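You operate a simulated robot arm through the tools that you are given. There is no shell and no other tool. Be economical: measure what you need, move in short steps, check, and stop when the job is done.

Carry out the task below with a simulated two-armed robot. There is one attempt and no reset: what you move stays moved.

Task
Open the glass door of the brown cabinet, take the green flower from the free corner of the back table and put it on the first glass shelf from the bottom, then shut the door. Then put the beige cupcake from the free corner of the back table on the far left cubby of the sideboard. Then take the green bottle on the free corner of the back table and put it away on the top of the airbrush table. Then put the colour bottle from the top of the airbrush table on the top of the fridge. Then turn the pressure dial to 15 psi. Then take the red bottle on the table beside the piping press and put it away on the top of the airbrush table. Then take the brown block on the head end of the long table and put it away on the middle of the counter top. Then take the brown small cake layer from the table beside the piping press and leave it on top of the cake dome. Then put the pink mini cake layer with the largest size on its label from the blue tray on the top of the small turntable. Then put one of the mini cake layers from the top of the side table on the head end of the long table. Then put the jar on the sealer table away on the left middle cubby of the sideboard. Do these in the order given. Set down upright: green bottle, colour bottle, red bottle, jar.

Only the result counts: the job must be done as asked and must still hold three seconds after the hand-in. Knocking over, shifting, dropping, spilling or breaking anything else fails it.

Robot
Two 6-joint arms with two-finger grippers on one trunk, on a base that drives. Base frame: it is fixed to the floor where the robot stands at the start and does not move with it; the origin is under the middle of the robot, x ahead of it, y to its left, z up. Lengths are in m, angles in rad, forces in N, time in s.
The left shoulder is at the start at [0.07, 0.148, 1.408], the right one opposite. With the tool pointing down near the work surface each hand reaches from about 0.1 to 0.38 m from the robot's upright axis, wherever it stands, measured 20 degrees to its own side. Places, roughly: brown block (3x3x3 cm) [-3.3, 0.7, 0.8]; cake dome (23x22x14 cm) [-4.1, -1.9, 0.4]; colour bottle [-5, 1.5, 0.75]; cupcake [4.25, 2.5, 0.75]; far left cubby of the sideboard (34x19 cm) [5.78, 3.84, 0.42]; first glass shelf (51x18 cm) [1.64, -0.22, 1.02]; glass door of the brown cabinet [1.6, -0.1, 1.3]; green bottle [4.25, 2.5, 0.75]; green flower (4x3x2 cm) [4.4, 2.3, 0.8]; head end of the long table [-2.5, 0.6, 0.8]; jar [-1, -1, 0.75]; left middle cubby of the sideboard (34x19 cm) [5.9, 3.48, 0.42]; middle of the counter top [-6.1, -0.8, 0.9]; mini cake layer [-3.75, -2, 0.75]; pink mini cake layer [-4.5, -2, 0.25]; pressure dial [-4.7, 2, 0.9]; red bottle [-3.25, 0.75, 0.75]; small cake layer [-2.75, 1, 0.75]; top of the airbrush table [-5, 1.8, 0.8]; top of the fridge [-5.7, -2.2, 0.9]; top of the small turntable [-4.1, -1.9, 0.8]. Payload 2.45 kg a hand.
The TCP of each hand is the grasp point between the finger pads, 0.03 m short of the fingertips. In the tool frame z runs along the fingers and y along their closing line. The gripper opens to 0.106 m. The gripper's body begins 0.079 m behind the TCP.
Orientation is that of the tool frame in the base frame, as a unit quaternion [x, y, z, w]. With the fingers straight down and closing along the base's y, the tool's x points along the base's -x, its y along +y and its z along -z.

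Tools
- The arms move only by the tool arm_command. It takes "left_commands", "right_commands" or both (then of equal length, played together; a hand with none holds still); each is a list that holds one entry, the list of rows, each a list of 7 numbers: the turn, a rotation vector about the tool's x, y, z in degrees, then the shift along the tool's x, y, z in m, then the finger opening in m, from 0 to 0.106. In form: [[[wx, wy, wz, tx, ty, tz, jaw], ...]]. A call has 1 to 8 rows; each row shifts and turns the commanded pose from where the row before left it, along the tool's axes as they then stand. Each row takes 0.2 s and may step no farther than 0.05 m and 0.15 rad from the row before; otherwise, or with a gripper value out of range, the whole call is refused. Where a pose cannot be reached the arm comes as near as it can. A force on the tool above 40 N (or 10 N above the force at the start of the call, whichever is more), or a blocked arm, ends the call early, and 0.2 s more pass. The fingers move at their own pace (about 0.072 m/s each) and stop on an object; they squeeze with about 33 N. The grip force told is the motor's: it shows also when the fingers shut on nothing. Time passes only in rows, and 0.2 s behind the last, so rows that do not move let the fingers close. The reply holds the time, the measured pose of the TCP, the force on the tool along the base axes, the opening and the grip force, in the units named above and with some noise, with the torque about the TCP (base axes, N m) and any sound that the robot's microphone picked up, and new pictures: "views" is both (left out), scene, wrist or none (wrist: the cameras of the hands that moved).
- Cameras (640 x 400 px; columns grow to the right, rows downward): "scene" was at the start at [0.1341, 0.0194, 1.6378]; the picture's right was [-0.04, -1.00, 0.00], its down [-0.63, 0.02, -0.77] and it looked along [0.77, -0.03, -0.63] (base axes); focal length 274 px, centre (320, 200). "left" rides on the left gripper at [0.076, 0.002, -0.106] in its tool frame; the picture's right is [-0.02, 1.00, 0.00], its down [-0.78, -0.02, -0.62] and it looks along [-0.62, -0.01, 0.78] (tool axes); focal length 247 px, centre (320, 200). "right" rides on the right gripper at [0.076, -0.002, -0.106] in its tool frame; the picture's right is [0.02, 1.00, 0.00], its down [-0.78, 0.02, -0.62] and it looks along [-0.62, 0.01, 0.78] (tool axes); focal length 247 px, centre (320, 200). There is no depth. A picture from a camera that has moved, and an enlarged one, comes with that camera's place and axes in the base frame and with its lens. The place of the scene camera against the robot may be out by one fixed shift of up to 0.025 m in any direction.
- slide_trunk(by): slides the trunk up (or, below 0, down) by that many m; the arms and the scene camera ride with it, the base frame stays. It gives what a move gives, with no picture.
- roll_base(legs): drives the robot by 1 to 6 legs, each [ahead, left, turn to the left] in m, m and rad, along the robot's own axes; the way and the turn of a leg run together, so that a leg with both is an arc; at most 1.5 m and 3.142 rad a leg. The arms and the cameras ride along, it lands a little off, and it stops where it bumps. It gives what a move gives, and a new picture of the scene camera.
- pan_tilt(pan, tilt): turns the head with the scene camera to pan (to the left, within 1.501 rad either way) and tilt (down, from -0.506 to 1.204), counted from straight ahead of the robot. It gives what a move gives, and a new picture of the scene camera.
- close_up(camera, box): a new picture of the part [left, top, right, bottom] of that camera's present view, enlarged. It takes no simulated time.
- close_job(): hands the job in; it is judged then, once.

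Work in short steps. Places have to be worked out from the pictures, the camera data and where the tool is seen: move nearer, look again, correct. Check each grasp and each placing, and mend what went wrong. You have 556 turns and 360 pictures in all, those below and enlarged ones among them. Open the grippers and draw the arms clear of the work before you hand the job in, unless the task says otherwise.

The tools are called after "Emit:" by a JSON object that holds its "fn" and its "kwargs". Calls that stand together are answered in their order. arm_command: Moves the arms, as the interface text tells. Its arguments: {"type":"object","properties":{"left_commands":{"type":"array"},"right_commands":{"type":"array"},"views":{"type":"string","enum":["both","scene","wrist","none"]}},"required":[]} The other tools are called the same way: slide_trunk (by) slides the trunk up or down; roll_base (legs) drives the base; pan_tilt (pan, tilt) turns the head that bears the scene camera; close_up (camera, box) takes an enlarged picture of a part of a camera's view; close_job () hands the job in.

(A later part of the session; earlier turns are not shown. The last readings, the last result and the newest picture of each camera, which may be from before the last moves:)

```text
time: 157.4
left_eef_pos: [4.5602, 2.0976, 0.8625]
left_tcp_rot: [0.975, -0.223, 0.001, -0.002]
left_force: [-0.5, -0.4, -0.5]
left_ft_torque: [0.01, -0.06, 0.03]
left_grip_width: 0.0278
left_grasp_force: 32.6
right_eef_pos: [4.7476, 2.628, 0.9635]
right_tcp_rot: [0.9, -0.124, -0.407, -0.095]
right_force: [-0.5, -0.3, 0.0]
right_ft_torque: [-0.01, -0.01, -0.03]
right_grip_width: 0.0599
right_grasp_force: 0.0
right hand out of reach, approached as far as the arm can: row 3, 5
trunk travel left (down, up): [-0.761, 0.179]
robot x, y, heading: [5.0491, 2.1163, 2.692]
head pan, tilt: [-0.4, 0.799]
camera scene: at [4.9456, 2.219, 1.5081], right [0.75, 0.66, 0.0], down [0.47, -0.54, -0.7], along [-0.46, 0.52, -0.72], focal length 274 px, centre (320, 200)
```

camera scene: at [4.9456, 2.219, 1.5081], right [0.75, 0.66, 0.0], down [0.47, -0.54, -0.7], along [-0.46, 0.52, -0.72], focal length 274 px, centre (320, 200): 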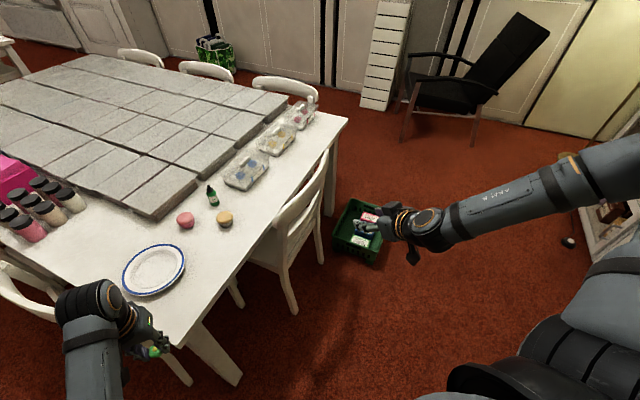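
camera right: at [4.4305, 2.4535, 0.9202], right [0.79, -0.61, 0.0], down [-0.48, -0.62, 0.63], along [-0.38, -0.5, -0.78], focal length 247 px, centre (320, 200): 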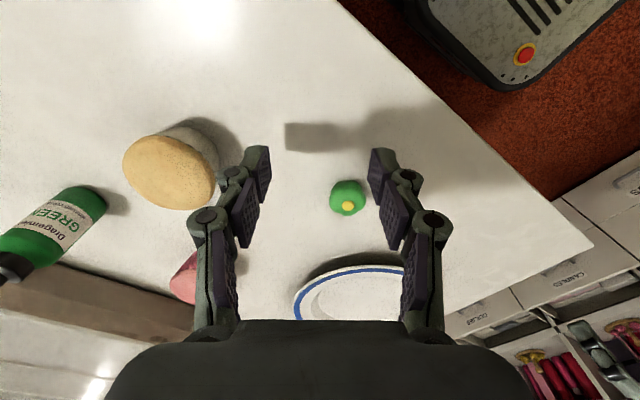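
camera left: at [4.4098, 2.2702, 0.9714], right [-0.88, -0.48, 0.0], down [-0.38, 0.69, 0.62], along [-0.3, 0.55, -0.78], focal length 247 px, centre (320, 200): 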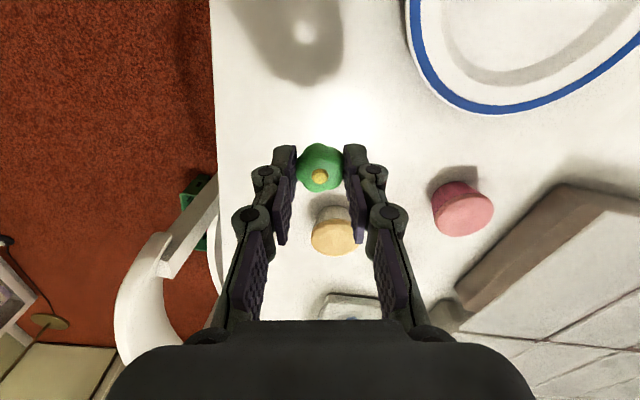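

Emit:
{"fn": "arm_command", "kwargs": {"right_commands": [[[0, 0, 0, 0.01, 0.01, -0.03, 0.06], [0, 0, 0, 0.01, 0.01, -0.03, 0.06], [-6, -0.6, -5, 0, 0, -0.02, 0.06], [-6, -0.6, -5, 0, 0, 0, 0.06], [0, 0, 0, 0, 0.03, 0, 0.06], [0, 0, 0, 0, 0.03, 0, 0.06]]], "views": "scene"}}

```text
time: 158.8
left_eef_pos: [4.5614, 2.0951, 0.8633]
left_tcp_rot: [0.975, -0.224, -0.001, -0.002]
left_force: [0.2, -0.8, -0.1]
left_ft_torque: [0.0, -0.02, -0.01]
left_grip_width: 0.0278
left_grasp_force: 32.8
right_eef_pos: [4.7417, 2.5103, 0.9704]
right_tcp_rot: [0.907, -0.049, -0.413, -0.068]
right_force: [0.0, -1.0, 0.5]
right_ft_torque: [0.02, -0.02, -0.06]
right_grip_width: 0.0602
right_grasp_force: 0.0
right hand out of reach, approached as far as the arm can: row 1, 2, 3, 4
trunk travel left (down, up): [-0.761, 0.179]
robot x, y, heading: [5.0503, 2.1159, 2.689]
head pan, tilt: [-0.4, 0.799]
camera scene: at [4.9469, 2.2172, 1.5083], right [0.75, 0.66, 0.0], down [0.47, -0.54, -0.7], along [-0.46, 0.53, -0.72], focal length 274 px, centre (320, 200)
```

scene: 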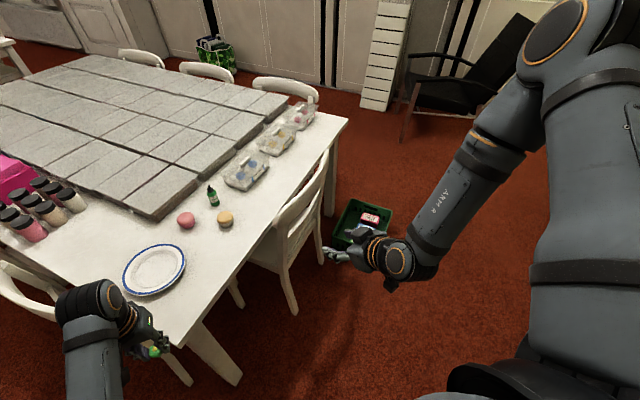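

The right arm stays in the raised-elbow branch, but it's usable with a pitched hand. I leave it tucked at that, raise the trunk and drive back to the cabinet with the flower in the left hand.

Emit:
{"fn": "slide_trunk", "kwargs": {"by": 0.15}}

Emit:
{"fn": "roll_base", "kwargs": {"legs": [[0, 0, 0.64], [0.187, 0.183, 0], [0.777, 0.34, 0], [0.822, -0.065, 0], [0.805, 0.06, 0]]}}

Emit:
{"fn": "pan_tilt", "kwargs": {"pan": 0.1, "tilt": 0.4}}

```text
time: 160.6
left_eef_pos: [4.5628, 2.0975, 1.0141]
left_tcp_rot: [0.975, -0.223, -0.001, -0.001]
left_force: [0.6, 0.4, -0.2]
left_ft_torque: [-0.02, -0.02, 0.02]
left_grip_width: 0.0276
left_grasp_force: 33.1
right_eef_pos: [4.7411, 2.5125, 1.1202]
right_tcp_rot: [0.907, -0.049, -0.414, -0.067]
right_force: [-0.3, 0.6, 0.2]
right_ft_torque: [0.03, 0.0, 0.0]
right_grip_width: 0.0599
right_grasp_force: 0.2
trunk travel left (down, up): [-0.911, 0.029]
robot x, y, heading: [5.0466, 2.1164, 2.698]
head pan, tilt: [-0.4, 0.799]
```

```text
time: 176.3
left_eef_pos: [2.2465, 0.7424, 1.0141]
left_tcp_rot: [0.994, 0.111, -0.001, 0.0]
left_force: [0.0, -0.3, 0.6]
left_ft_torque: [0.01, 0.01, 0.02]
left_grip_width: 0.0275
left_grasp_force: 33.2
right_eef_pos: [2.1298, 1.1794, 1.1208]
right_tcp_rot: [0.872, 0.252, -0.413, 0.073]
right_force: [0.0, -0.3, -0.4]
right_ft_torque: [-0.03, 0.02, -0.01]
right_grip_width: 0.0599
right_grasp_force: 0.0
trunk travel left (down, up): [-0.911, 0.029]
robot x, y, heading: [2.6181, 1.0574, -2.919]
head pan, tilt: [-0.4, 0.799]
camera scene: at [2.4873, 1.0844, 1.6585], right [0.18, 0.98, 0.0], down [0.71, -0.13, -0.7], along [-0.69, 0.12, -0.72], focal length 274 px, centre (320, 200)
```

scene: 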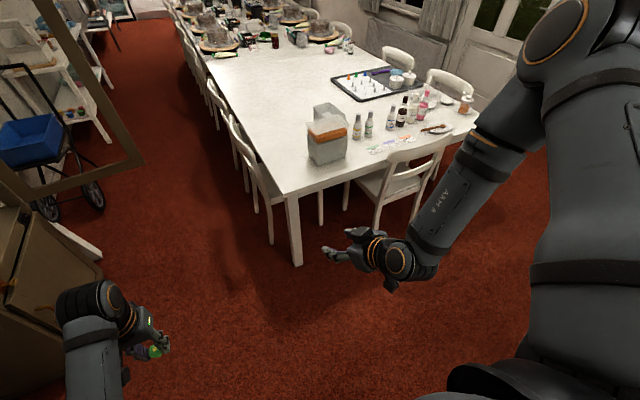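

```text
time: 177.2
left_eef_pos: [2.2461, 0.7421, 1.0142]
left_tcp_rot: [0.994, 0.11, -0.001, -0.001]
left_force: [-0.3, 0.0, -0.5]
left_ft_torque: [-0.01, 0.01, -0.03]
left_grip_width: 0.0277
left_grasp_force: 33.0
right_eef_pos: [2.1276, 1.1792, 1.1211]
right_tcp_rot: [0.873, 0.253, -0.412, 0.072]
right_force: [0.2, -0.3, 0.5]
right_ft_torque: [0.0, -0.03, -0.01]
right_grip_width: 0.0601
right_grasp_force: 0.1
trunk travel left (down, up): [-0.911, 0.029]
robot x, y, heading: [2.6121, 1.0616, -2.922]
head pan, tilt: [0.099, 0.4]
camera scene: at [2.4773, 1.0406, 1.6934], right [-0.31, 0.95, 0.0], down [0.37, 0.12, -0.92], along [-0.87, -0.29, -0.39], focal length 274 px, centre (320, 200)
```

scene: 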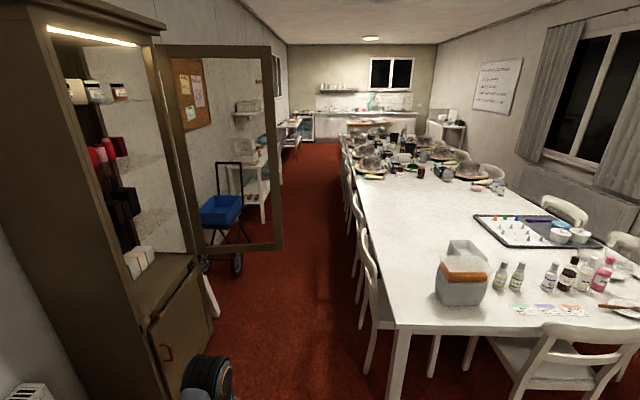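

Door stands wide open. I drive to a standoff in front-left of the cabinet and turn to face into it at 50° right of its normal.

Emit:
{"fn": "roll_base", "kwargs": {"legs": [[0.751, 0.161, 0], [0, 0, 0.83]]}}

Emit:
{"fn": "arm_command", "kwargs": {"left_commands": [[[0, -8.3, 0, 0, 0, 0, 0], [0, -8.3, 0, 0, 0, 0, 0], [0, -8.3, 0, 0, 0, 0, 0], [0, -8.3, 0, 0, 0, 0.005, 0], [0, -8.3, 0, 0, 0, 0.01, 0], [0, -8.3, 0, -0.01, 0, 0.015, 0]]], "views": "wrist"}}

```text
time: 183.6
left_eef_pos: [1.8973, 0.244, 1.0135]
left_tcp_rot: [0.863, 0.505, -0.001, 0.001]
left_force: [-0.2, -0.2, 0.6]
left_ft_torque: [-0.01, -0.03, 0.02]
left_grip_width: 0.0276
left_grasp_force: 32.9
right_eef_pos: [1.4949, 0.4488, 1.1198]
right_tcp_rot: [0.694, 0.585, -0.347, 0.234]
right_force: [0.4, 0.3, 0.3]
right_ft_torque: [-0.01, 0.0, -0.02]
right_grip_width: 0.0599
right_grasp_force: 0.0
trunk travel left (down, up): [-0.911, 0.029]
robot x, y, heading: [1.9102, 0.7302, -2.081]
head pan, tilt: [0.099, 0.4]
camera scene: at [1.8474, 0.625, 1.6935], right [-0.92, 0.4, 0.0], down [0.16, 0.36, -0.92], along [-0.37, -0.84, -0.39], focal length 274 px, centre (320, 200)
```

scene: 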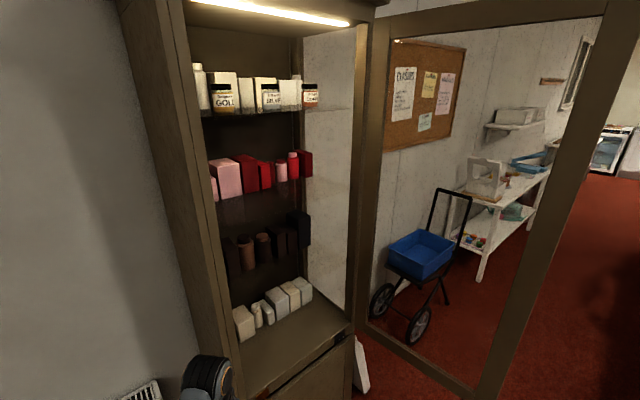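

```text
time: 185.0
left_eef_pos: [1.886, 0.2223, 0.9944]
left_tcp_rot: [0.783, 0.458, -0.365, 0.212]
left_force: [-0.3, -0.8, -0.6]
left_ft_torque: [-0.01, 0.06, 0.04]
left_grip_width: 0.0279
left_grasp_force: 32.9
right_eef_pos: [1.4948, 0.448, 1.1199]
right_tcp_rot: [0.695, 0.585, -0.346, 0.233]
right_force: [0.0, 0.1, 0.8]
right_ft_torque: [-0.02, -0.02, 0.0]
right_grip_width: 0.0599
right_grasp_force: 0.0
trunk travel left (down, up): [-0.911, 0.029]
robot x, y, heading: [1.9107, 0.7327, -2.08]
head pan, tilt: [0.099, 0.4]
camera left: at [1.952, 0.3339, 1.0065], right [0.86, -0.5, 0.02], down [-0.03, -0.02, 1.0], along [-0.5, -0.86, -0.03], focal length 247 px, centre (320, 200)
```

left: 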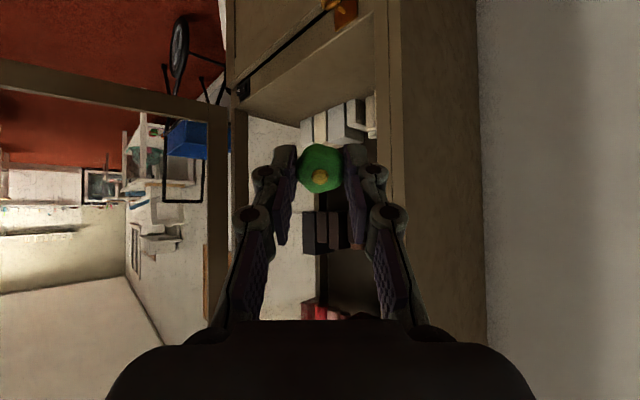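

The wrist view puts the shelf-1 surface at z≈1.013 and straight ahead. I extend the left hand forward 0.12 and up 0.07, then drive in 0.33.

Emit:
{"fn": "arm_command", "kwargs": {"left_commands": [[[0, 0, 0, -0.0328, 0, 0.0117, 0], [0, 0, 0, -0.0328, 0, 0.0117, 0], [0, 0, 0, -0.0328, 0, 0.0117, 0], [0, 0, 0, -0.0328, 0, 0.0117, 0]]], "views": "none"}}

Emit:
{"fn": "roll_base", "kwargs": {"legs": [[0.2, 0, 0]]}}

Emit:
{"fn": "arm_command", "kwargs": {"left_commands": [[[0, 0, 0, 0, 0, 0, 0]]], "views": "wrist"}}

```text
time: 186.0
left_eef_pos: [1.8267, 0.1161, 1.0675]
left_tcp_rot: [0.783, 0.458, -0.364, 0.213]
left_force: [-0.8, -0.2, 0.4]
left_ft_torque: [-0.01, -0.02, 0.01]
left_grip_width: 0.0279
left_grasp_force: 32.5
right_eef_pos: [1.4947, 0.4481, 1.1193]
right_tcp_rot: [0.695, 0.585, -0.347, 0.233]
right_force: [0.1, -1.0, -0.9]
right_ft_torque: [0.0, 0.03, 0.0]
right_grip_width: 0.06
right_grasp_force: 0.1
trunk travel left (down, up): [-0.911, 0.029]
robot x, y, heading: [1.9119, 0.7325, -2.082]
head pan, tilt: [0.099, 0.4]
```

```text
time: 187.6
left_eef_pos: [1.7291, -0.0547, 1.0697]
left_tcp_rot: [0.782, 0.457, -0.366, 0.214]
left_force: [0.3, 0.0, 1.1]
left_ft_torque: [0.01, -0.02, 0.01]
left_grip_width: 0.0278
left_grasp_force: 33.2
right_eef_pos: [1.3973, 0.2782, 1.1224]
right_tcp_rot: [0.694, 0.584, -0.35, 0.234]
right_force: [0.6, 1.1, 0.1]
right_ft_torque: [0.0, 0.01, -0.01]
right_grip_width: 0.0604
right_grasp_force: 0.0
trunk travel left (down, up): [-0.911, 0.029]
robot x, y, heading: [1.8122, 0.5562, -2.081]
head pan, tilt: [0.099, 0.4]
camera scene: at [1.7521, 0.4545, 1.694], right [-0.92, 0.4, 0.0], down [0.15, 0.35, -0.92], along [-0.37, -0.84, -0.39], focal length 274 px, centre (320, 200)
```

scene: 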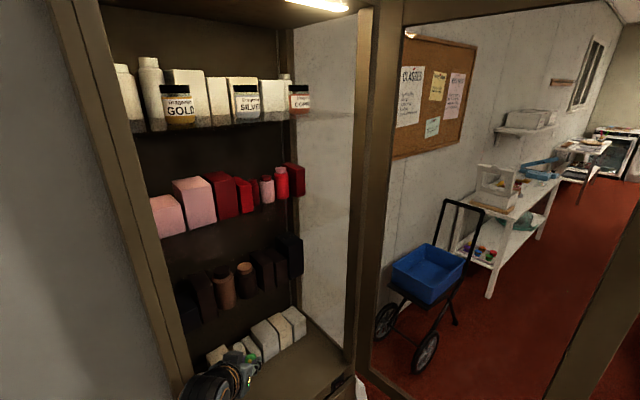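

```text
time: 188.0
left_eef_pos: [1.7284, -0.0577, 1.0674]
left_tcp_rot: [0.784, 0.456, -0.365, 0.211]
left_force: [-0.2, -0.2, -0.4]
left_ft_torque: [-0.01, 0.0, -0.01]
left_grip_width: 0.0279
left_grasp_force: 33.1
right_eef_pos: [1.3969, 0.2735, 1.1212]
right_tcp_rot: [0.695, 0.585, -0.347, 0.233]
right_force: [-0.8, 0.0, 0.2]
right_ft_torque: [0.0, -0.02, 0.03]
right_grip_width: 0.0599
right_grasp_force: 0.0
trunk travel left (down, up): [-0.911, 0.029]
robot x, y, heading: [1.8136, 0.5565, -2.086]
head pan, tilt: [0.099, 0.4]
camera left: at [1.7933, 0.0548, 1.0776], right [0.86, -0.5, 0.02], down [-0.03, -0.02, 1.0], along [-0.5, -0.86, -0.03], focal length 247 px, centre (320, 200)
```

left: 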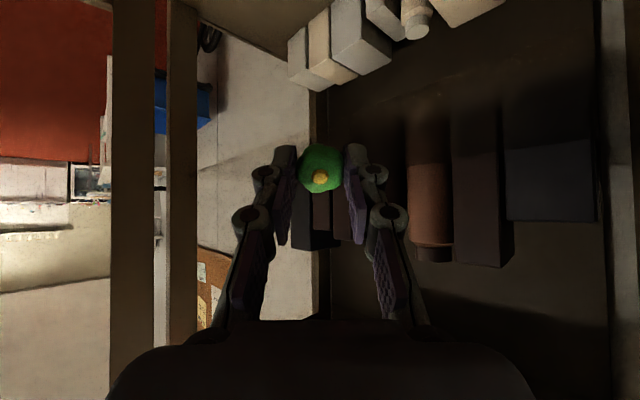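

I zoom on the wrist view to see the shelf surface relative to the flower.

Emit:
{"fn": "close_up", "kwargs": {"camera": "left", "box": [240, 60, 640, 310]}}

```text
1.60 times, centred on (440, 185) of left
camera zoom: at [1.7933, 0.0548, 1.0776], right [0.86, -0.5, 0.02], down [-0.03, -0.02, 1.0], along [-0.5, -0.86, -0.03], focal length 395 px, centre (128, 224)
```

zoom: 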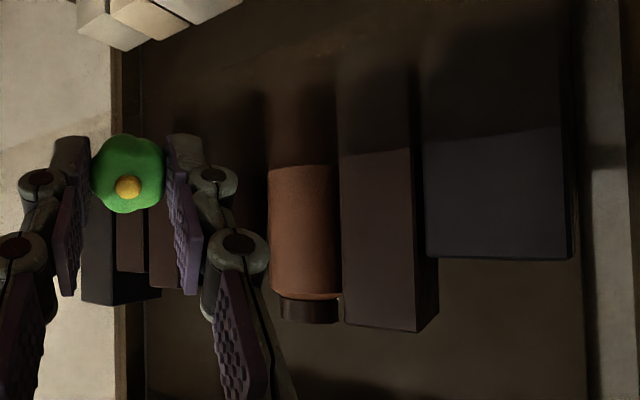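

Shelf surface ≈1.018 confirmed via item bases. Drive ahead 0.12.

Emit:
{"fn": "roll_base", "kwargs": {"legs": [[0.12, 0, 0]]}}

Emit:
{"fn": "close_up", "kwargs": {"camera": "left", "box": [120, 60, 520, 310]}}

```text
time: 189.2
left_eef_pos: [1.6717, -0.1581, 1.0689]
left_tcp_rot: [0.782, 0.458, -0.365, 0.213]
left_force: [-0.2, -0.9, -1.1]
left_ft_torque: [-0.01, 0.02, 0.01]
left_grip_width: 0.0278
left_grasp_force: 33.4
right_eef_pos: [1.3396, 0.1725, 1.1214]
right_tcp_rot: [0.695, 0.585, -0.348, 0.234]
right_force: [-0.2, -0.3, 0.1]
right_ft_torque: [-0.04, 0.01, 0.0]
right_grip_width: 0.0599
right_grasp_force: 0.1
trunk travel left (down, up): [-0.911, 0.029]
robot x, y, heading: [1.755, 0.4533, -2.084]
head pan, tilt: [0.099, 0.4]
camera scene: at [1.6929, 0.3491, 1.6938], right [-0.92, 0.4, 0.0], down [0.16, 0.35, -0.92], along [-0.37, -0.84, -0.39], focal length 274 px, centre (320, 200)
```

scene: 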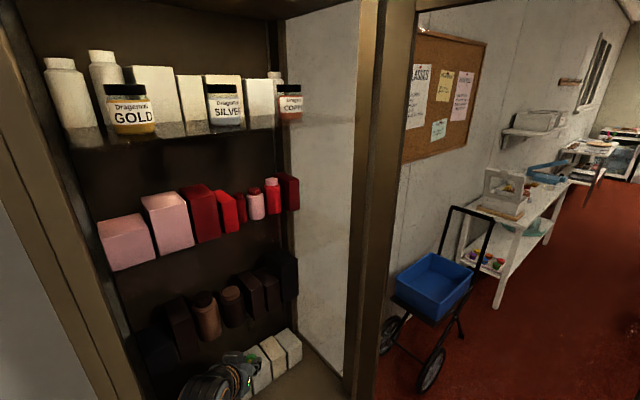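

```text
1.60 times, centred on (320, 185) of left
camera zoom: at [1.7369, -0.047, 1.0786], right [0.86, -0.5, 0.02], down [-0.03, -0.02, 1.0], along [-0.5, -0.86, -0.03], focal length 395 px, centre (320, 224)
```

zoom: 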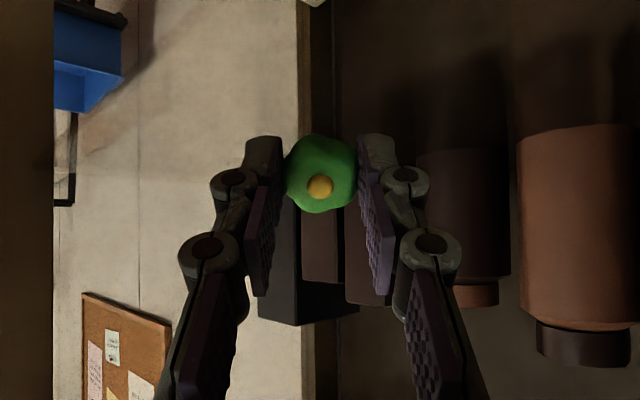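

Flower is ~5 cm inside the shelf front. I go 3 cm deeper, then lower gently until contact.

Emit:
{"fn": "arm_command", "kwargs": {"left_commands": [[[0, 0, 0, -0.019, 0, 0.023, 0], [0, 0, 0, 0.006, 0, 0.005, 0], [0, 0, 0, 0.003, 0, 0.0026, 0], [0, 0, 0, 0.003, 0, 0.0026, 0]]], "views": "none"}}

```text
time: 190.2
left_eef_pos: [1.6543, -0.1871, 1.0507]
left_tcp_rot: [0.783, 0.458, -0.364, 0.212]
left_force: [-0.3, -0.4, 0.3]
left_ft_torque: [0.03, -0.03, 0.0]
left_grip_width: 0.0276
left_grasp_force: 32.5
right_eef_pos: [1.3379, 0.1693, 1.1201]
right_tcp_rot: [0.695, 0.585, -0.347, 0.234]
right_force: [0.7, 0.6, 0.5]
right_ft_torque: [0.01, 0.02, 0.0]
right_grip_width: 0.0596
right_grasp_force: 0.1
trunk travel left (down, up): [-0.911, 0.029]
robot x, y, heading: [1.755, 0.4557, -2.083]
head pan, tilt: [0.099, 0.4]
```

Emit:
{"fn": "arm_command", "kwargs": {"left_commands": [[[0, 0, 0, 0.003, 0, 0.0026, 0], [0, 0, 0, 0.003, 0, 0.0026, 0], [0, 0, 0, 0, 0, 0, 0]]], "views": "wrist"}}

```text
time: 191.0
left_eef_pos: [1.6572, -0.1861, 1.0499]
left_tcp_rot: [0.78, 0.456, -0.369, 0.216]
left_force: [-0.5, -6.6, 30.7]
left_ft_torque: [-0.65, 0.3, 0.06]
left_grip_width: 0.0278
left_grasp_force: 33.2
right_eef_pos: [1.3397, 0.1729, 1.1225]
right_tcp_rot: [0.695, 0.585, -0.348, 0.234]
right_force: [-0.1, 0.8, 0.4]
right_ft_torque: [0.01, 0.02, -0.01]
right_grip_width: 0.0598
right_grasp_force: 0.1
trunk travel left (down, up): [-0.911, 0.029]
robot x, y, heading: [1.7509, 0.4548, -2.084]
head pan, tilt: [0.099, 0.4]
camera left: at [1.7209, -0.0732, 1.0588], right [0.86, -0.5, 0.02], down [-0.02, 0.0, 1.0], along [-0.5, -0.86, -0.01], focal length 247 px, centre (320, 200)
```

left: 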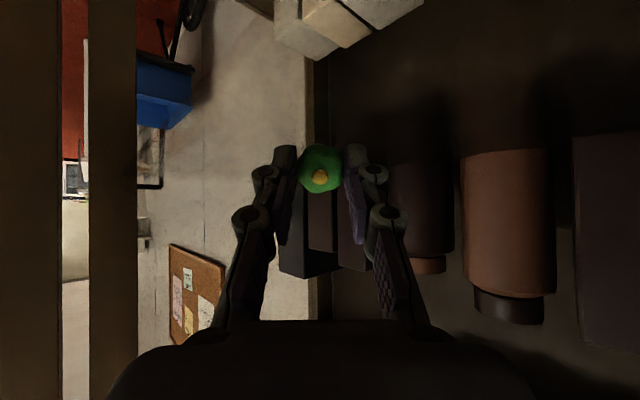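

Contact with the shelf at TCP 1.050. Relieve 3 mm, open, and withdraw along the finger axis.

Emit:
{"fn": "arm_command", "kwargs": {"left_commands": [[[0, 0, 0, -0.0035, 0, -0.003, 0.028], [0, 0, 0, 0, 0, 0, 0.05], [0, 0, 0, 0, 0, 0, 0.05], [0, 0, 0, 0, 0, -0.015, 0.05], [0, 0, 0, 0, 0, -0.03, 0.05], [0, 0, 0, 0, 0, -0.03, 0.05]]], "views": "wrist"}}

```text
time: 192.4
left_eef_pos: [1.6858, -0.1359, 1.0965]
left_tcp_rot: [0.783, 0.458, -0.364, 0.213]
left_force: [-0.1, 0.6, -0.5]
left_ft_torque: [-0.01, 0.0, 0.0]
left_grip_width: 0.05
left_grasp_force: 0.1
right_eef_pos: [1.3388, 0.1714, 1.1221]
right_tcp_rot: [0.695, 0.584, -0.348, 0.233]
right_force: [0.1, 0.0, 0.0]
right_ft_torque: [0.04, 0.0, 0.01]
right_grip_width: 0.0598
right_grasp_force: 0.1
trunk travel left (down, up): [-0.911, 0.029]
robot x, y, heading: [1.755, 0.4523, -2.085]
head pan, tilt: [0.099, 0.4]
camera left: at [1.7514, -0.0228, 1.1076], right [0.86, -0.5, 0.02], down [-0.03, -0.02, 1.0], along [-0.5, -0.86, -0.03], focal length 247 px, centre (320, 200)
```

left: 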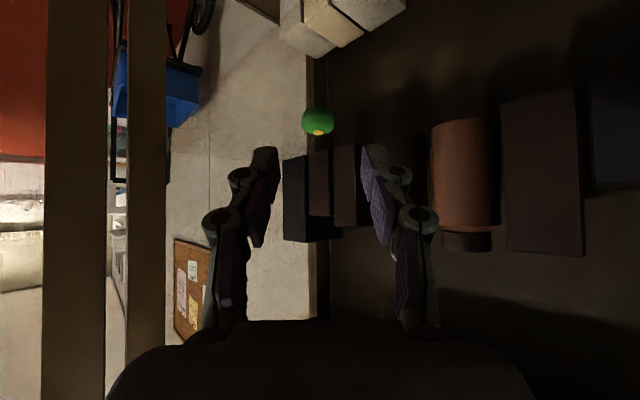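

The flower sits on the shelf at about (1.644,-0.21). I back straight out, then return the left hand to vertical with closed fingers.

Emit:
{"fn": "roll_base", "kwargs": {"legs": [[-0.35, 0, 0]]}}

Emit:
{"fn": "arm_command", "kwargs": {"left_commands": [[[0, 8.3, 0, 0, 0, 0, 0.0], [0, 8.3, 0, 0, 0, 0, 0.0], [0, 8.3, 0, 0, 0, 0, 0.0], [0, 8.3, 0, 0, 0, 0, 0.0], [0, 8.3, 0, 0, 0, 0, 0.0], [0, 8.3, 0, 0, 0, 0, 0.0]]], "views": "none"}}

Emit:
{"fn": "pan_tilt", "kwargs": {"pan": -0.3, "tilt": 0.6}}

```text
time: 194.7
left_eef_pos: [1.8566, 0.1625, 1.0949]
left_tcp_rot: [0.782, 0.459, -0.363, 0.212]
left_force: [-0.4, -0.1, -0.2]
left_ft_torque: [0.02, 0.0, 0.06]
left_grip_width: 0.0502
left_grasp_force: 0.1
right_eef_pos: [1.5058, 0.4663, 1.119]
right_tcp_rot: [0.693, 0.587, -0.346, 0.235]
right_force: [-0.8, -0.8, 0.6]
right_ft_torque: [0.04, -0.03, -0.01]
right_grip_width: 0.0602
right_grasp_force: 0.0
trunk travel left (down, up): [-0.911, 0.029]
robot x, y, heading: [1.9212, 0.7566, -2.073]
head pan, tilt: [0.099, 0.4]
camera scene: at [1.8587, 0.6446, 1.6931], right [-0.92, 0.4, 0.0], down [0.15, 0.36, -0.92], along [-0.36, -0.85, -0.39], focal length 274 px, centre (320, 200)
```

scene: 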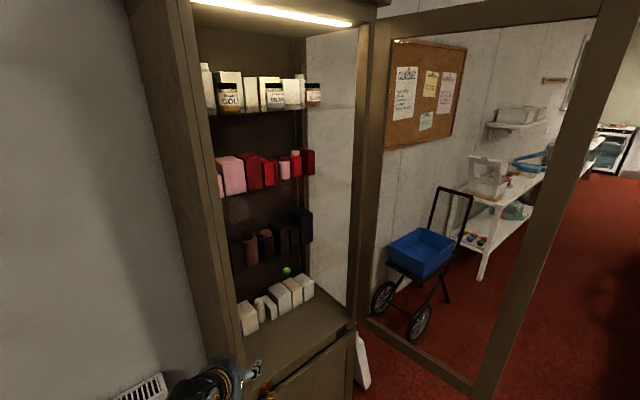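

```text
time: 196.1
left_eef_pos: [1.8552, 0.1603, 1.0902]
left_tcp_rot: [0.861, 0.508, 0.0, -0.001]
left_force: [-0.6, -0.2, 0.0]
left_ft_torque: [0.02, 0.01, -0.02]
left_grip_width: 0.0002
left_grasp_force: 28.5
left hand out of reach, approached as far as the arm can: row 6
right_eef_pos: [1.5079, 0.469, 1.1201]
right_tcp_rot: [0.693, 0.587, -0.346, 0.235]
right_force: [-0.4, 0.1, 0.5]
right_ft_torque: [0.01, 0.0, 0.01]
right_grip_width: 0.0598
right_grasp_force: 0.1
trunk travel left (down, up): [-0.911, 0.029]
robot x, y, heading: [1.9253, 0.7513, -2.074]
head pan, tilt: [0.099, 0.4]
```

```text
time: 196.9
left_eef_pos: [1.855, 0.1602, 1.0903]
left_tcp_rot: [0.862, 0.507, -0.002, 0.0]
left_force: [-0.5, -0.6, -1.2]
left_ft_torque: [0.04, 0.01, 0.0]
left_grip_width: 0.0
left_grasp_force: 29.1
right_eef_pos: [1.509, 0.469, 1.12]
right_tcp_rot: [0.693, 0.587, -0.347, 0.234]
right_force: [0.5, 0.0, -0.7]
right_ft_torque: [-0.01, 0.02, -0.01]
right_grip_width: 0.0599
right_grasp_force: 0.1
trunk travel left (down, up): [-0.911, 0.029]
robot x, y, heading: [1.9197, 0.7532, -2.074]
head pan, tilt: [-0.3, 0.6]
camera scene: at [1.8333, 0.6713, 1.6753], right [-0.69, 0.72, 0.0], down [0.41, 0.39, -0.83], along [-0.6, -0.57, -0.56], focal length 274 px, centre (320, 200)
```

scene: 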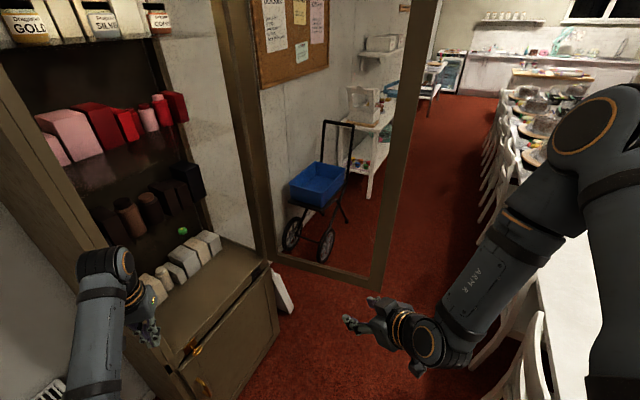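

Flower is visible on the shelf. Door now appears ~88° open with its tip near (1.16,0.37). I turn square to the door, lower the trunk, and lean the closed left fist leftward to hook the outer side of the door tip.

Emit:
{"fn": "roll_base", "kwargs": {"legs": [[0, 0, -0.75]]}}

Emit:
{"fn": "slide_trunk", "kwargs": {"by": -0.15}}

Emit:
{"fn": "arm_command", "kwargs": {"left_commands": [[[-8, 0, 0, 0, -0.025, 0, 0], [-8, 0, 0, 0, -0.025, 0, 0], [-8, 0, 0, 0, -0.025, 0, 0], [-6, 0, 0, 0, -0.025, 0, 0]]], "views": "none"}}

Emit:
{"fn": "pan_tilt", "kwargs": {"pan": 0.2, "tilt": 0.7}}

```text
time: 199.3
left_eef_pos: [1.471, 0.3646, 1.0896]
left_tcp_rot: [0.987, 0.158, -0.001, 0.0]
left_force: [0.0, -0.1, 0.1]
left_ft_torque: [0.0, 0.03, 0.03]
left_grip_width: 0.0001
left_grasp_force: 28.3
right_eef_pos: [1.4246, 0.8253, 1.1198]
right_tcp_rot: [0.859, 0.294, -0.408, 0.092]
right_force: [-0.3, 0.1, 0.2]
right_ft_torque: [-0.01, -0.03, -0.03]
right_grip_width: 0.0601
right_grasp_force: 0.0
trunk travel left (down, up): [-0.911, 0.029]
robot x, y, heading: [1.9205, 0.7555, -2.829]
head pan, tilt: [-0.3, 0.6]
camera scene: at [1.7851, 0.7582, 1.6752], right [-0.02, 1.0, 0.0], down [0.56, 0.01, -0.82], along [-0.82, -0.01, -0.57], focal length 274 px, centre (320, 200)
```

scene: 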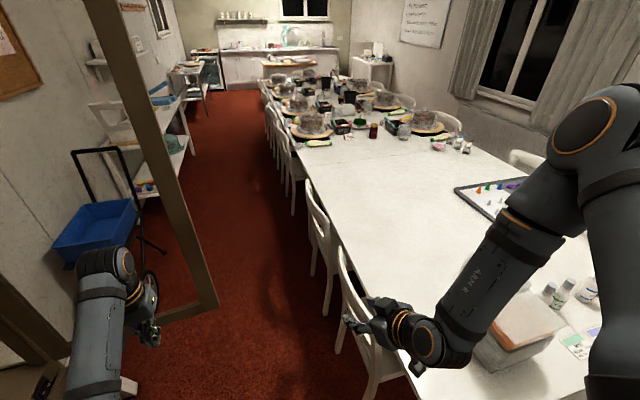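

```text
time: 201.1
left_eef_pos: [1.4713, 0.3638, 0.9413]
left_tcp_rot: [0.987, 0.158, -0.001, 0.0]
left_force: [0.2, 0.1, -0.3]
left_ft_torque: [-0.02, 0.0, 0.01]
left_grip_width: 0.0
left_grasp_force: 28.4
right_eef_pos: [1.4256, 0.8258, 0.97]
right_tcp_rot: [0.859, 0.294, -0.408, 0.091]
right_force: [0.5, 0.1, 0.0]
right_ft_torque: [0.0, 0.03, -0.01]
right_grip_width: 0.0601
right_grasp_force: 0.1
trunk travel left (down, up): [-0.761, 0.179]
robot x, y, heading: [1.9248, 0.7567, -2.818]
head pan, tilt: [-0.3, 0.6]
```

```text
time: 202.3
left_eef_pos: [1.4543, 0.3756, 0.9154]
left_tcp_rot: [0.934, 0.182, 0.057, 0.303]
left_force: [-0.1, 0.7, 0.5]
left_ft_torque: [-0.02, 0.01, -0.03]
left_grip_width: 0.0001
left_grasp_force: 29.0
left hand out of reach, approached as far as the arm can: row 4
right_eef_pos: [1.4241, 0.8279, 0.9703]
right_tcp_rot: [0.859, 0.294, -0.409, 0.093]
right_force: [0.5, -0.8, 1.3]
right_ft_torque: [0.01, -0.01, 0.0]
right_grip_width: 0.0602
right_grasp_force: 0.1
trunk travel left (down, up): [-0.761, 0.179]
robot x, y, heading: [1.9213, 0.7551, -2.823]
head pan, tilt: [-0.3, 0.6]
stopped in row 4 (left hand): the arm was blocked; the commanded pose is now the measured one
```

```text
time: 203.2
left_eef_pos: [1.4544, 0.3762, 0.9129]
left_tcp_rot: [0.934, 0.183, 0.056, 0.302]
left_force: [1.2, 0.5, 0.7]
left_ft_torque: [0.01, 0.0, 0.03]
left_grip_width: 0.0
left_grasp_force: 28.4
right_eef_pos: [1.4253, 0.8253, 0.9691]
right_tcp_rot: [0.86, 0.294, -0.408, 0.092]
right_force: [0.6, -0.4, 0.7]
right_ft_torque: [-0.02, -0.03, 0.01]
right_grip_width: 0.0597
right_grasp_force: 0.1
trunk travel left (down, up): [-0.761, 0.179]
robot x, y, heading: [1.9186, 0.7527, -2.822]
head pan, tilt: [0.201, 0.7]
camera scene: at [1.7994, 0.7185, 1.5166], right [-0.5, 0.87, 0.0], down [0.56, 0.32, -0.76], along [-0.66, -0.38, -0.64], focal length 274 px, centre (320, 200)
```

scene: 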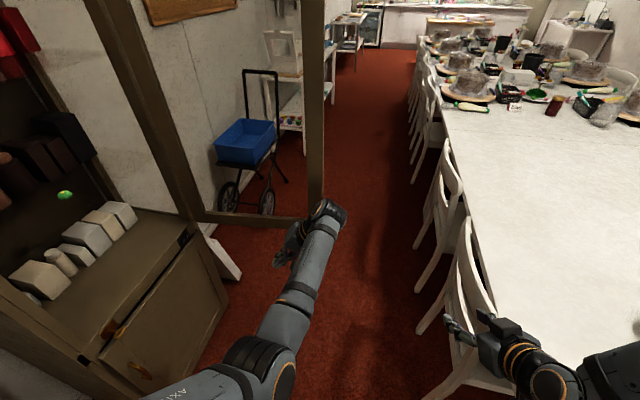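

Hooking from inside is too tight. Better: push the door further open (~150°), pass through the corridor to its far side, and push it shut from outside. First restore the left hand upright.

Emit:
{"fn": "arm_command", "kwargs": {"left_commands": [[[8, 0, 0, 0, 0.01, 0, 0], [8, 0, 0, 0, 0.01, 0, 0], [8, 0, 0, 0, 0.01, 0, 0], [8, 0, 0, 0, 0, 0, 0], [3, 0, 0, 0, 0, 0, 0]]], "views": "none"}}

Emit:
{"fn": "roll_base", "kwargs": {"legs": [[0.3, 0.03, 0], [0.1, 0.03, 0]]}}

```text
time: 204.4
left_eef_pos: [1.464, 0.3541, 0.9273]
left_tcp_rot: [0.982, 0.19, -0.002, 0.005]
left_force: [-0.1, -0.9, 0.1]
left_ft_torque: [0.02, 0.05, -0.01]
left_grip_width: 0.0
left_grasp_force: 28.7
right_eef_pos: [1.4259, 0.8259, 0.9705]
right_tcp_rot: [0.859, 0.295, -0.408, 0.092]
right_force: [0.8, 0.5, -0.5]
right_ft_torque: [0.0, 0.0, -0.03]
right_grip_width: 0.0599
right_grasp_force: 0.1
trunk travel left (down, up): [-0.761, 0.179]
robot x, y, heading: [1.9251, 0.7496, -2.821]
head pan, tilt: [0.201, 0.7]
```

```text
time: 207.2
left_eef_pos: [1.1176, 0.1814, 0.9266]
left_tcp_rot: [0.982, 0.19, 0.007, 0.002]
left_force: [-1.2, -0.3, 0.1]
left_ft_torque: [-0.02, 0.0, 0.01]
left_grip_width: 0.0001
left_grasp_force: 28.1
right_eef_pos: [1.0744, 0.6513, 0.9701]
right_tcp_rot: [0.859, 0.295, -0.408, 0.092]
right_force: [-0.8, -0.5, 0.2]
right_ft_torque: [0.01, -0.03, -0.03]
right_grip_width: 0.0599
right_grasp_force: 0.1
trunk travel left (down, up): [-0.761, 0.179]
robot x, y, heading: [1.5723, 0.5762, -2.822]
head pan, tilt: [0.201, 0.7]
stopped in leg 2: the force on the tool passed its limit at 194 N (the readings are from after the stop); the commanded pose is now the measured one
camera scene: at [1.4483, 0.5435, 1.5165], right [-0.5, 0.87, 0.0], down [0.56, 0.32, -0.76], along [-0.66, -0.38, -0.64], focal length 274 px, centre (320, 200)
```

scene: 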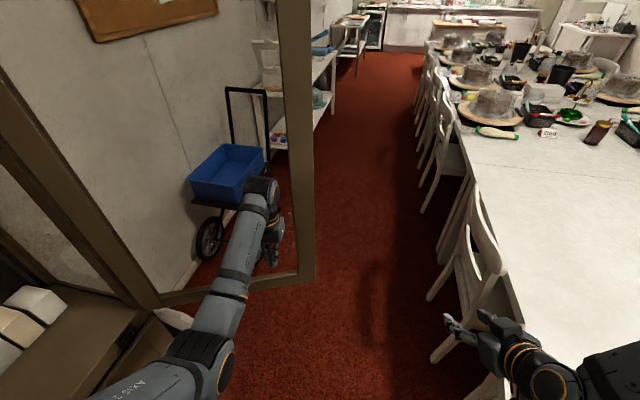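

Contact with the door at ~112° open. I push on with very short legs to keep forces low.

Emit:
{"fn": "roll_base", "kwargs": {"legs": [[-0.02, -0.03, 0], [0.03, 0, 0], [0.02, 0, 0]]}}

```text
time: 208.7
left_eef_pos: [1.0995, 0.2062, 0.926]
left_tcp_rot: [0.981, 0.192, 0.012, 0.002]
left_force: [0.3, -0.8, 0.0]
left_ft_torque: [0.03, -0.03, -0.02]
left_grip_width: 0.0001
left_grasp_force: 28.7
right_eef_pos: [1.053, 0.6742, 0.9695]
right_tcp_rot: [0.859, 0.295, -0.409, 0.091]
right_force: [0.7, -0.3, 0.0]
right_ft_torque: [-0.03, -0.03, 0.0]
right_grip_width: 0.0597
right_grasp_force: 0.0
trunk travel left (down, up): [-0.761, 0.179]
robot x, y, heading: [1.549, 0.6035, -2.821]
head pan, tilt: [0.201, 0.7]
stopped in leg 2: the force on the tool passed its limit at 86 N (the readings are from after the stop); the commanded pose is now the measured one
camera scene: at [1.427, 0.5667, 1.5163], right [-0.5, 0.87, 0.0], down [0.56, 0.32, -0.76], along [-0.66, -0.38, -0.65], focal length 274 px, centre (320, 200)
```

scene: 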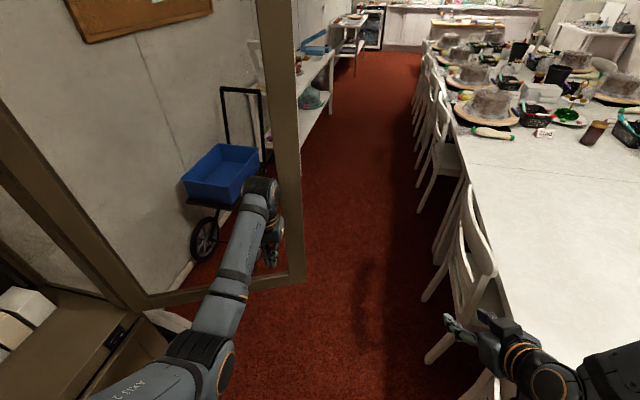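

I'll push with the arm instead: retract it, bring the base forward, then extend slowly.

Emit:
{"fn": "arm_command", "kwargs": {"left_commands": [[[0, 0, 0, 0.04, 0, 0, 0], [0, 0, 0, 0.04, 0, 0, 0], [0, 0, 0, 0.04, 0, 0, 0]]], "views": "none"}}

Emit:
{"fn": "roll_base", "kwargs": {"legs": [[0.1, 0.0, 0]]}}

Emit:
{"fn": "arm_command", "kwargs": {"left_commands": [[[0, 0, 0, -0.014, 0, 0, 0], [0, 0, 0, -0.014, 0, 0, 0], [0, 0, 0, -0.014, 0, 0, 0], [0, 0, 0, -0.014, 0, 0, 0], [0, 0, 0, -0.014, 0, 0, 0], [0, 0, 0, -0.014, 0, 0, 0], [0, 0, 0, -0.014, 0, 0, 0], [0, 0, 0, -0.014, 0, 0, 0]]], "views": "none"}}

```text
time: 209.5
left_eef_pos: [1.1971, 0.2457, 0.8883]
left_tcp_rot: [0.981, 0.192, 0.008, 0.003]
left_force: [-0.3, -0.3, 0.6]
left_ft_torque: [-0.03, 0.02, -0.02]
left_grip_width: 0.0002
left_grasp_force: 28.6
left hand out of reach, approached as far as the arm can: row 1, 2, 3
right_eef_pos: [1.0542, 0.6762, 0.9707]
right_tcp_rot: [0.858, 0.295, -0.41, 0.092]
right_force: [0.4, -0.6, -0.3]
right_ft_torque: [0.01, 0.01, -0.01]
right_grip_width: 0.0601
right_grasp_force: 0.0
trunk travel left (down, up): [-0.761, 0.179]
robot x, y, heading: [1.5536, 0.6044, -2.822]
head pan, tilt: [0.201, 0.7]
```

```text
time: 210.6
left_eef_pos: [1.103, 0.2126, 0.8885]
left_tcp_rot: [0.981, 0.192, 0.008, 0.003]
left_force: [0.5, 0.0, 0.2]
left_ft_torque: [0.06, 0.01, -0.03]
left_grip_width: 0.0
left_grasp_force: 28.0
right_eef_pos: [0.9601, 0.6452, 0.9698]
right_tcp_rot: [0.859, 0.295, -0.409, 0.091]
right_force: [0.1, -0.2, 0.2]
right_ft_torque: [0.03, -0.01, 0.01]
right_grip_width: 0.0602
right_grasp_force: 0.0
trunk travel left (down, up): [-0.761, 0.179]
robot x, y, heading: [1.4566, 0.5729, -2.822]
head pan, tilt: [0.201, 0.7]
camera scene: at [1.3364, 0.538, 1.5167], right [-0.5, 0.87, 0.0], down [0.56, 0.32, -0.77], along [-0.66, -0.38, -0.64], focal length 274 px, centre (320, 200)
```

scene: 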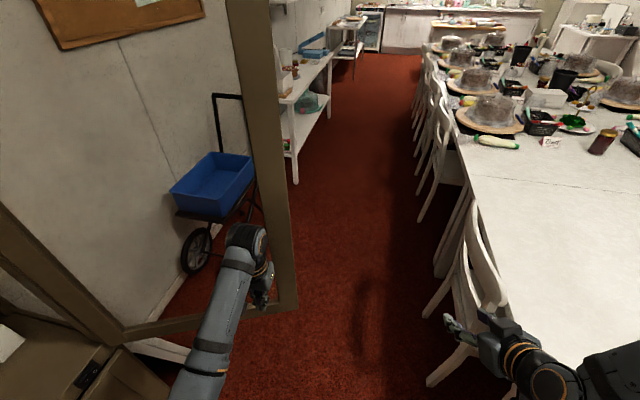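

```text
time: 211.2
left_eef_pos: [1.0907, 0.2085, 0.8872]
left_tcp_rot: [0.981, 0.195, 0.014, 0.002]
left_force: [23.7, 8.4, 9.2]
left_ft_torque: [-1.38, 3.43, 0.45]
left_grip_width: 0.0
left_grasp_force: 28.3
right_eef_pos: [0.9648, 0.649, 0.9736]
right_tcp_rot: [0.857, 0.295, -0.413, 0.093]
right_force: [1.1, 0.4, 0.8]
right_ft_torque: [0.0, -0.04, 0.01]
right_grip_width: 0.0599
right_grasp_force: 0.0
trunk travel left (down, up): [-0.761, 0.179]
robot x, y, heading: [1.4594, 0.573, -2.815]
head pan, tilt: [0.201, 0.7]
stopped in row 2 (left hand): the force on the tool passed its limit at 53 N (the readings are from after the stop); the commanded pose is now the measured one
```

The door is at its stop (~112°). The gap between its tip and the chairs is about 0.69 m; I'll try passing through the middle of it. First align on the centre line and raise the arms.

Emit:
{"fn": "roll_base", "kwargs": {"legs": [[-0.07, -0.15, 0.03]]}}

Emit:
{"fn": "slide_trunk", "kwargs": {"by": 0.15}}

Emit:
{"fn": "pan_tilt", "kwargs": {"pan": 0.0, "tilt": 1.1}}

```text
time: 212.7
left_eef_pos: [1.1148, 0.3545, 0.8822]
left_tcp_rot: [0.978, 0.207, 0.017, 0.0]
left_force: [-0.1, -0.2, 0.1]
left_ft_torque: [0.0, 0.0, 0.01]
left_grip_width: 0.0001
left_grasp_force: 28.7
right_eef_pos: [0.9763, 0.7904, 0.9706]
right_tcp_rot: [0.854, 0.308, -0.408, 0.098]
right_force: [-0.4, 0.1, 0.1]
right_ft_torque: [0.01, 0.0, -0.02]
right_grip_width: 0.0598
right_grasp_force: 0.1
trunk travel left (down, up): [-0.761, 0.179]
robot x, y, heading: [1.4793, 0.7332, -2.792]
head pan, tilt: [0.201, 0.7]
camera scene: at [1.3556, 0.6931, 1.5164], right [-0.52, 0.85, 0.0], down [0.55, 0.34, -0.76], along [-0.65, -0.4, -0.65], focal length 274 px, centre (320, 200)
```

scene: 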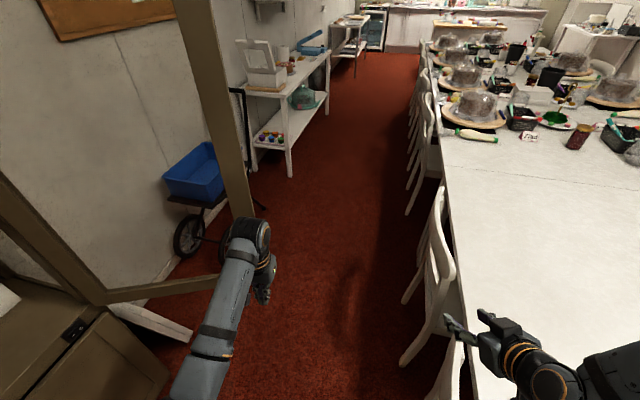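

```text
time: 214.4
left_eef_pos: [1.1144, 0.3552, 1.0334]
left_tcp_rot: [0.978, 0.207, 0.017, 0.001]
left_force: [0.2, -0.5, 1.1]
left_ft_torque: [0.01, 0.02, -0.04]
left_grip_width: 0.0
left_grasp_force: 28.5
right_eef_pos: [0.9776, 0.7921, 1.1199]
right_tcp_rot: [0.854, 0.307, -0.408, 0.097]
right_force: [-0.5, 0.2, 0.4]
right_ft_torque: [-0.05, 0.0, 0.01]
right_grip_width: 0.0602
right_grasp_force: 0.0
trunk travel left (down, up): [-0.911, 0.029]
robot x, y, heading: [1.4792, 0.7375, -2.795]
head pan, tilt: [0.201, 0.7]
```

```text
time: 215.3
left_eef_pos: [1.1137, 0.3555, 1.0338]
left_tcp_rot: [0.978, 0.207, 0.018, 0.001]
left_force: [-0.6, 0.5, -0.1]
left_ft_torque: [-0.05, 0.01, 0.03]
left_grip_width: 0.0
left_grasp_force: 28.6
right_eef_pos: [0.9771, 0.7914, 1.1211]
right_tcp_rot: [0.854, 0.308, -0.408, 0.098]
right_force: [-0.6, 0.2, 0.4]
right_ft_torque: [0.01, -0.04, 0.0]
right_grip_width: 0.06
right_grasp_force: 0.2
trunk travel left (down, up): [-0.911, 0.029]
robot x, y, heading: [1.4751, 0.7325, -2.791]
head pan, tilt: [0.0, 1.1]
camera scene: at [1.3692, 0.7182, 1.6367], right [-0.34, 0.94, 0.0], down [0.84, 0.3, -0.45], along [-0.43, -0.16, -0.89], focal length 274 px, centre (320, 200)
```

scene: 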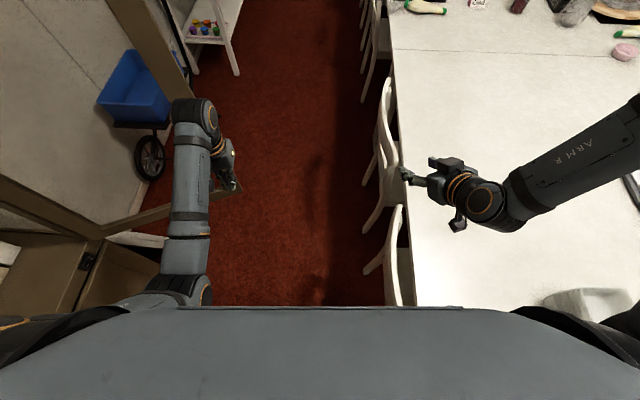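

The corridor gap is only ~0.58 m — too risky. Back to hooking: with the door at a known 114° stop (tip ≈(1.065,0.22)), I lean the left fist and reach round the tip. First lean in place and lower below the handle.

Emit:
{"fn": "arm_command", "kwargs": {"left_commands": [[[-8, 0, 0, 0, 0, 0, 0], [-8, 0, 0, 0, 0, 0, 0], [-8, 0, 0, 0, 0, 0, 0], [-8, 0, 0, 0, 0, 0, 0], [-4, 0, 0, 0, 0, 0, 0]]], "views": "none"}}

Emit:
{"fn": "slide_trunk", "kwargs": {"by": -0.1}}

Emit:
{"fn": "pan_tilt", "kwargs": {"pan": 0.3, "tilt": 0.8}}

```text
time: 216.6
left_eef_pos: [1.1391, 0.29, 1.0413]
left_tcp_rot: [0.903, 0.205, 0.093, 0.367]
left_force: [-0.1, 0.2, 0.2]
left_ft_torque: [-0.01, 0.0, 0.05]
left_grip_width: 0.0
left_grasp_force: 28.5
right_eef_pos: [0.9773, 0.7918, 1.1205]
right_tcp_rot: [0.854, 0.307, -0.408, 0.098]
right_force: [-0.3, 0.4, -0.3]
right_ft_torque: [-0.02, -0.06, -0.02]
right_grip_width: 0.0601
right_grasp_force: 0.0
trunk travel left (down, up): [-0.911, 0.029]
robot x, y, heading: [1.4766, 0.7338, -2.786]
head pan, tilt: [0.0, 1.1]
stopped in row 5 (left hand): the arm was blocked; the commanded pose is now the measured one
```

```text
time: 217.9
left_eef_pos: [1.139, 0.289, 0.9396]
left_tcp_rot: [0.903, 0.205, 0.094, 0.367]
left_force: [0.1, -0.6, -0.4]
left_ft_torque: [0.05, 0.0, -0.02]
left_grip_width: 0.0003
left_grasp_force: 29.3
right_eef_pos: [0.9757, 0.7921, 1.0212]
right_tcp_rot: [0.854, 0.307, -0.409, 0.098]
right_force: [0.1, -0.4, -0.2]
right_ft_torque: [-0.01, -0.02, 0.02]
right_grip_width: 0.06
right_grasp_force: 0.1
trunk travel left (down, up): [-0.811, 0.129]
robot x, y, heading: [1.4787, 0.7316, -2.792]
head pan, tilt: [0.0, 1.1]
```

```text
time: 218.7
left_eef_pos: [1.139, 0.2909, 0.9416]
left_tcp_rot: [0.903, 0.204, 0.094, 0.367]
left_force: [-0.2, -0.2, -0.3]
left_ft_torque: [0.0, 0.01, 0.01]
left_grip_width: 0.0
left_grasp_force: 29.0
right_eef_pos: [0.9771, 0.792, 1.0199]
right_tcp_rot: [0.854, 0.308, -0.408, 0.099]
right_force: [0.1, 0.6, -0.7]
right_ft_torque: [-0.01, -0.02, 0.01]
right_grip_width: 0.06
right_grasp_force: 0.0
trunk travel left (down, up): [-0.811, 0.129]
robot x, y, heading: [1.4783, 0.7323, -2.792]
head pan, tilt: [0.3, 0.799]
camera scene: at [1.3644, 0.6911, 1.5583], right [-0.6, 0.8, 0.0], down [0.57, 0.43, -0.7], along [-0.56, -0.42, -0.72], focal length 274 px, centre (320, 200)
```

scene: 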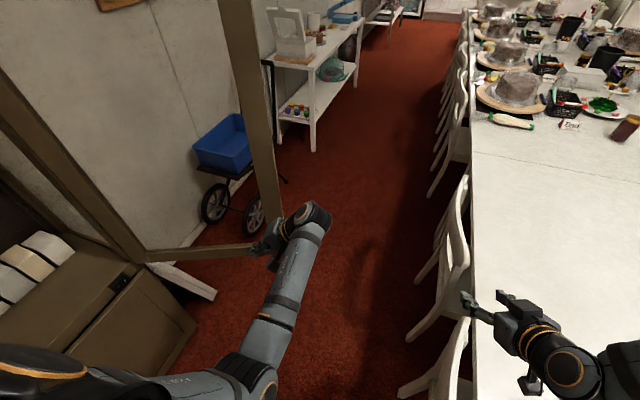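

The fist leans 43° left, just right/in front of the door tip. I go right-forward, then forward past the plane.

Emit:
{"fn": "roll_base", "kwargs": {"legs": [[0.067, -0.065, 0], [0.11, 0.045, 0]]}}

```text
time: 219.6
left_eef_pos: [1.1166, 0.299, 0.942]
left_tcp_rot: [0.903, 0.206, 0.093, 0.367]
left_force: [0.5, 0.1, 0.0]
left_ft_torque: [-0.01, -0.01, -0.02]
left_grip_width: 0.0
left_grasp_force: 28.9
right_eef_pos: [0.9562, 0.8014, 1.0222]
right_tcp_rot: [0.854, 0.308, -0.409, 0.097]
right_force: [0.0, 0.5, 0.2]
right_ft_torque: [-0.01, 0.01, -0.04]
right_grip_width: 0.06
right_grasp_force: 0.1
trunk travel left (down, up): [-0.811, 0.129]
robot x, y, heading: [1.4507, 0.7462, -2.791]
head pan, tilt: [0.3, 0.799]
stopped in leg 1: the robot was blocked; the commanded pose is now the measured one
camera scene: at [1.3437, 0.7005, 1.5587], right [-0.6, 0.8, 0.0], down [0.57, 0.43, -0.7], along [-0.56, -0.42, -0.72], focal length 274 px, centre (320, 200)
```

scene: 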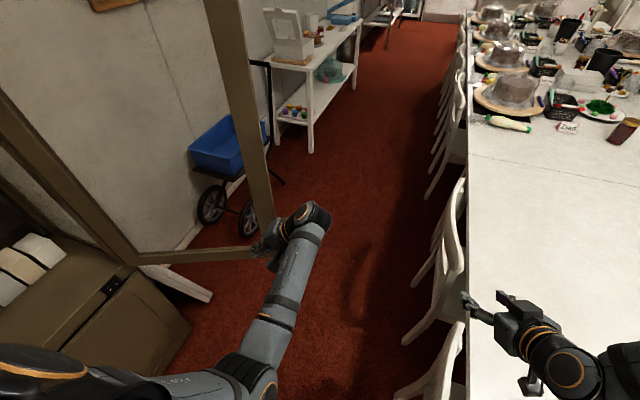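

Something blocked the base. I look to the right side for what it touched.

Emit:
{"fn": "pan_tilt", "kwargs": {"pan": -1.45, "tilt": 1.1}}

```text
time: 221.3
left_eef_pos: [1.1136, 0.3012, 0.94]
left_tcp_rot: [0.903, 0.205, 0.093, 0.367]
left_force: [0.5, 0.6, 0.6]
left_ft_torque: [0.0, -0.03, -0.01]
left_grip_width: 0.0002
left_grasp_force: 29.0
right_eef_pos: [0.9528, 0.8019, 1.0199]
right_tcp_rot: [0.855, 0.307, -0.407, 0.098]
right_force: [0.7, -0.8, 1.6]
right_ft_torque: [0.03, 0.04, 0.0]
right_grip_width: 0.0602
right_grasp_force: 0.0
trunk travel left (down, up): [-0.811, 0.129]
robot x, y, heading: [1.4483, 0.7465, -2.794]
head pan, tilt: [-1.45, 1.1]
camera scene: at [1.3748, 0.8076, 1.5366], right [0.89, 0.45, 0.0], down [0.4, -0.79, -0.45], along [-0.21, 0.4, -0.89], focal length 274 px, centre (320, 200)
```

scene: 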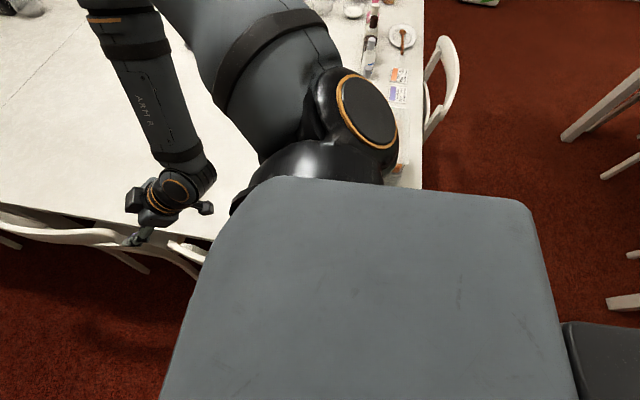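

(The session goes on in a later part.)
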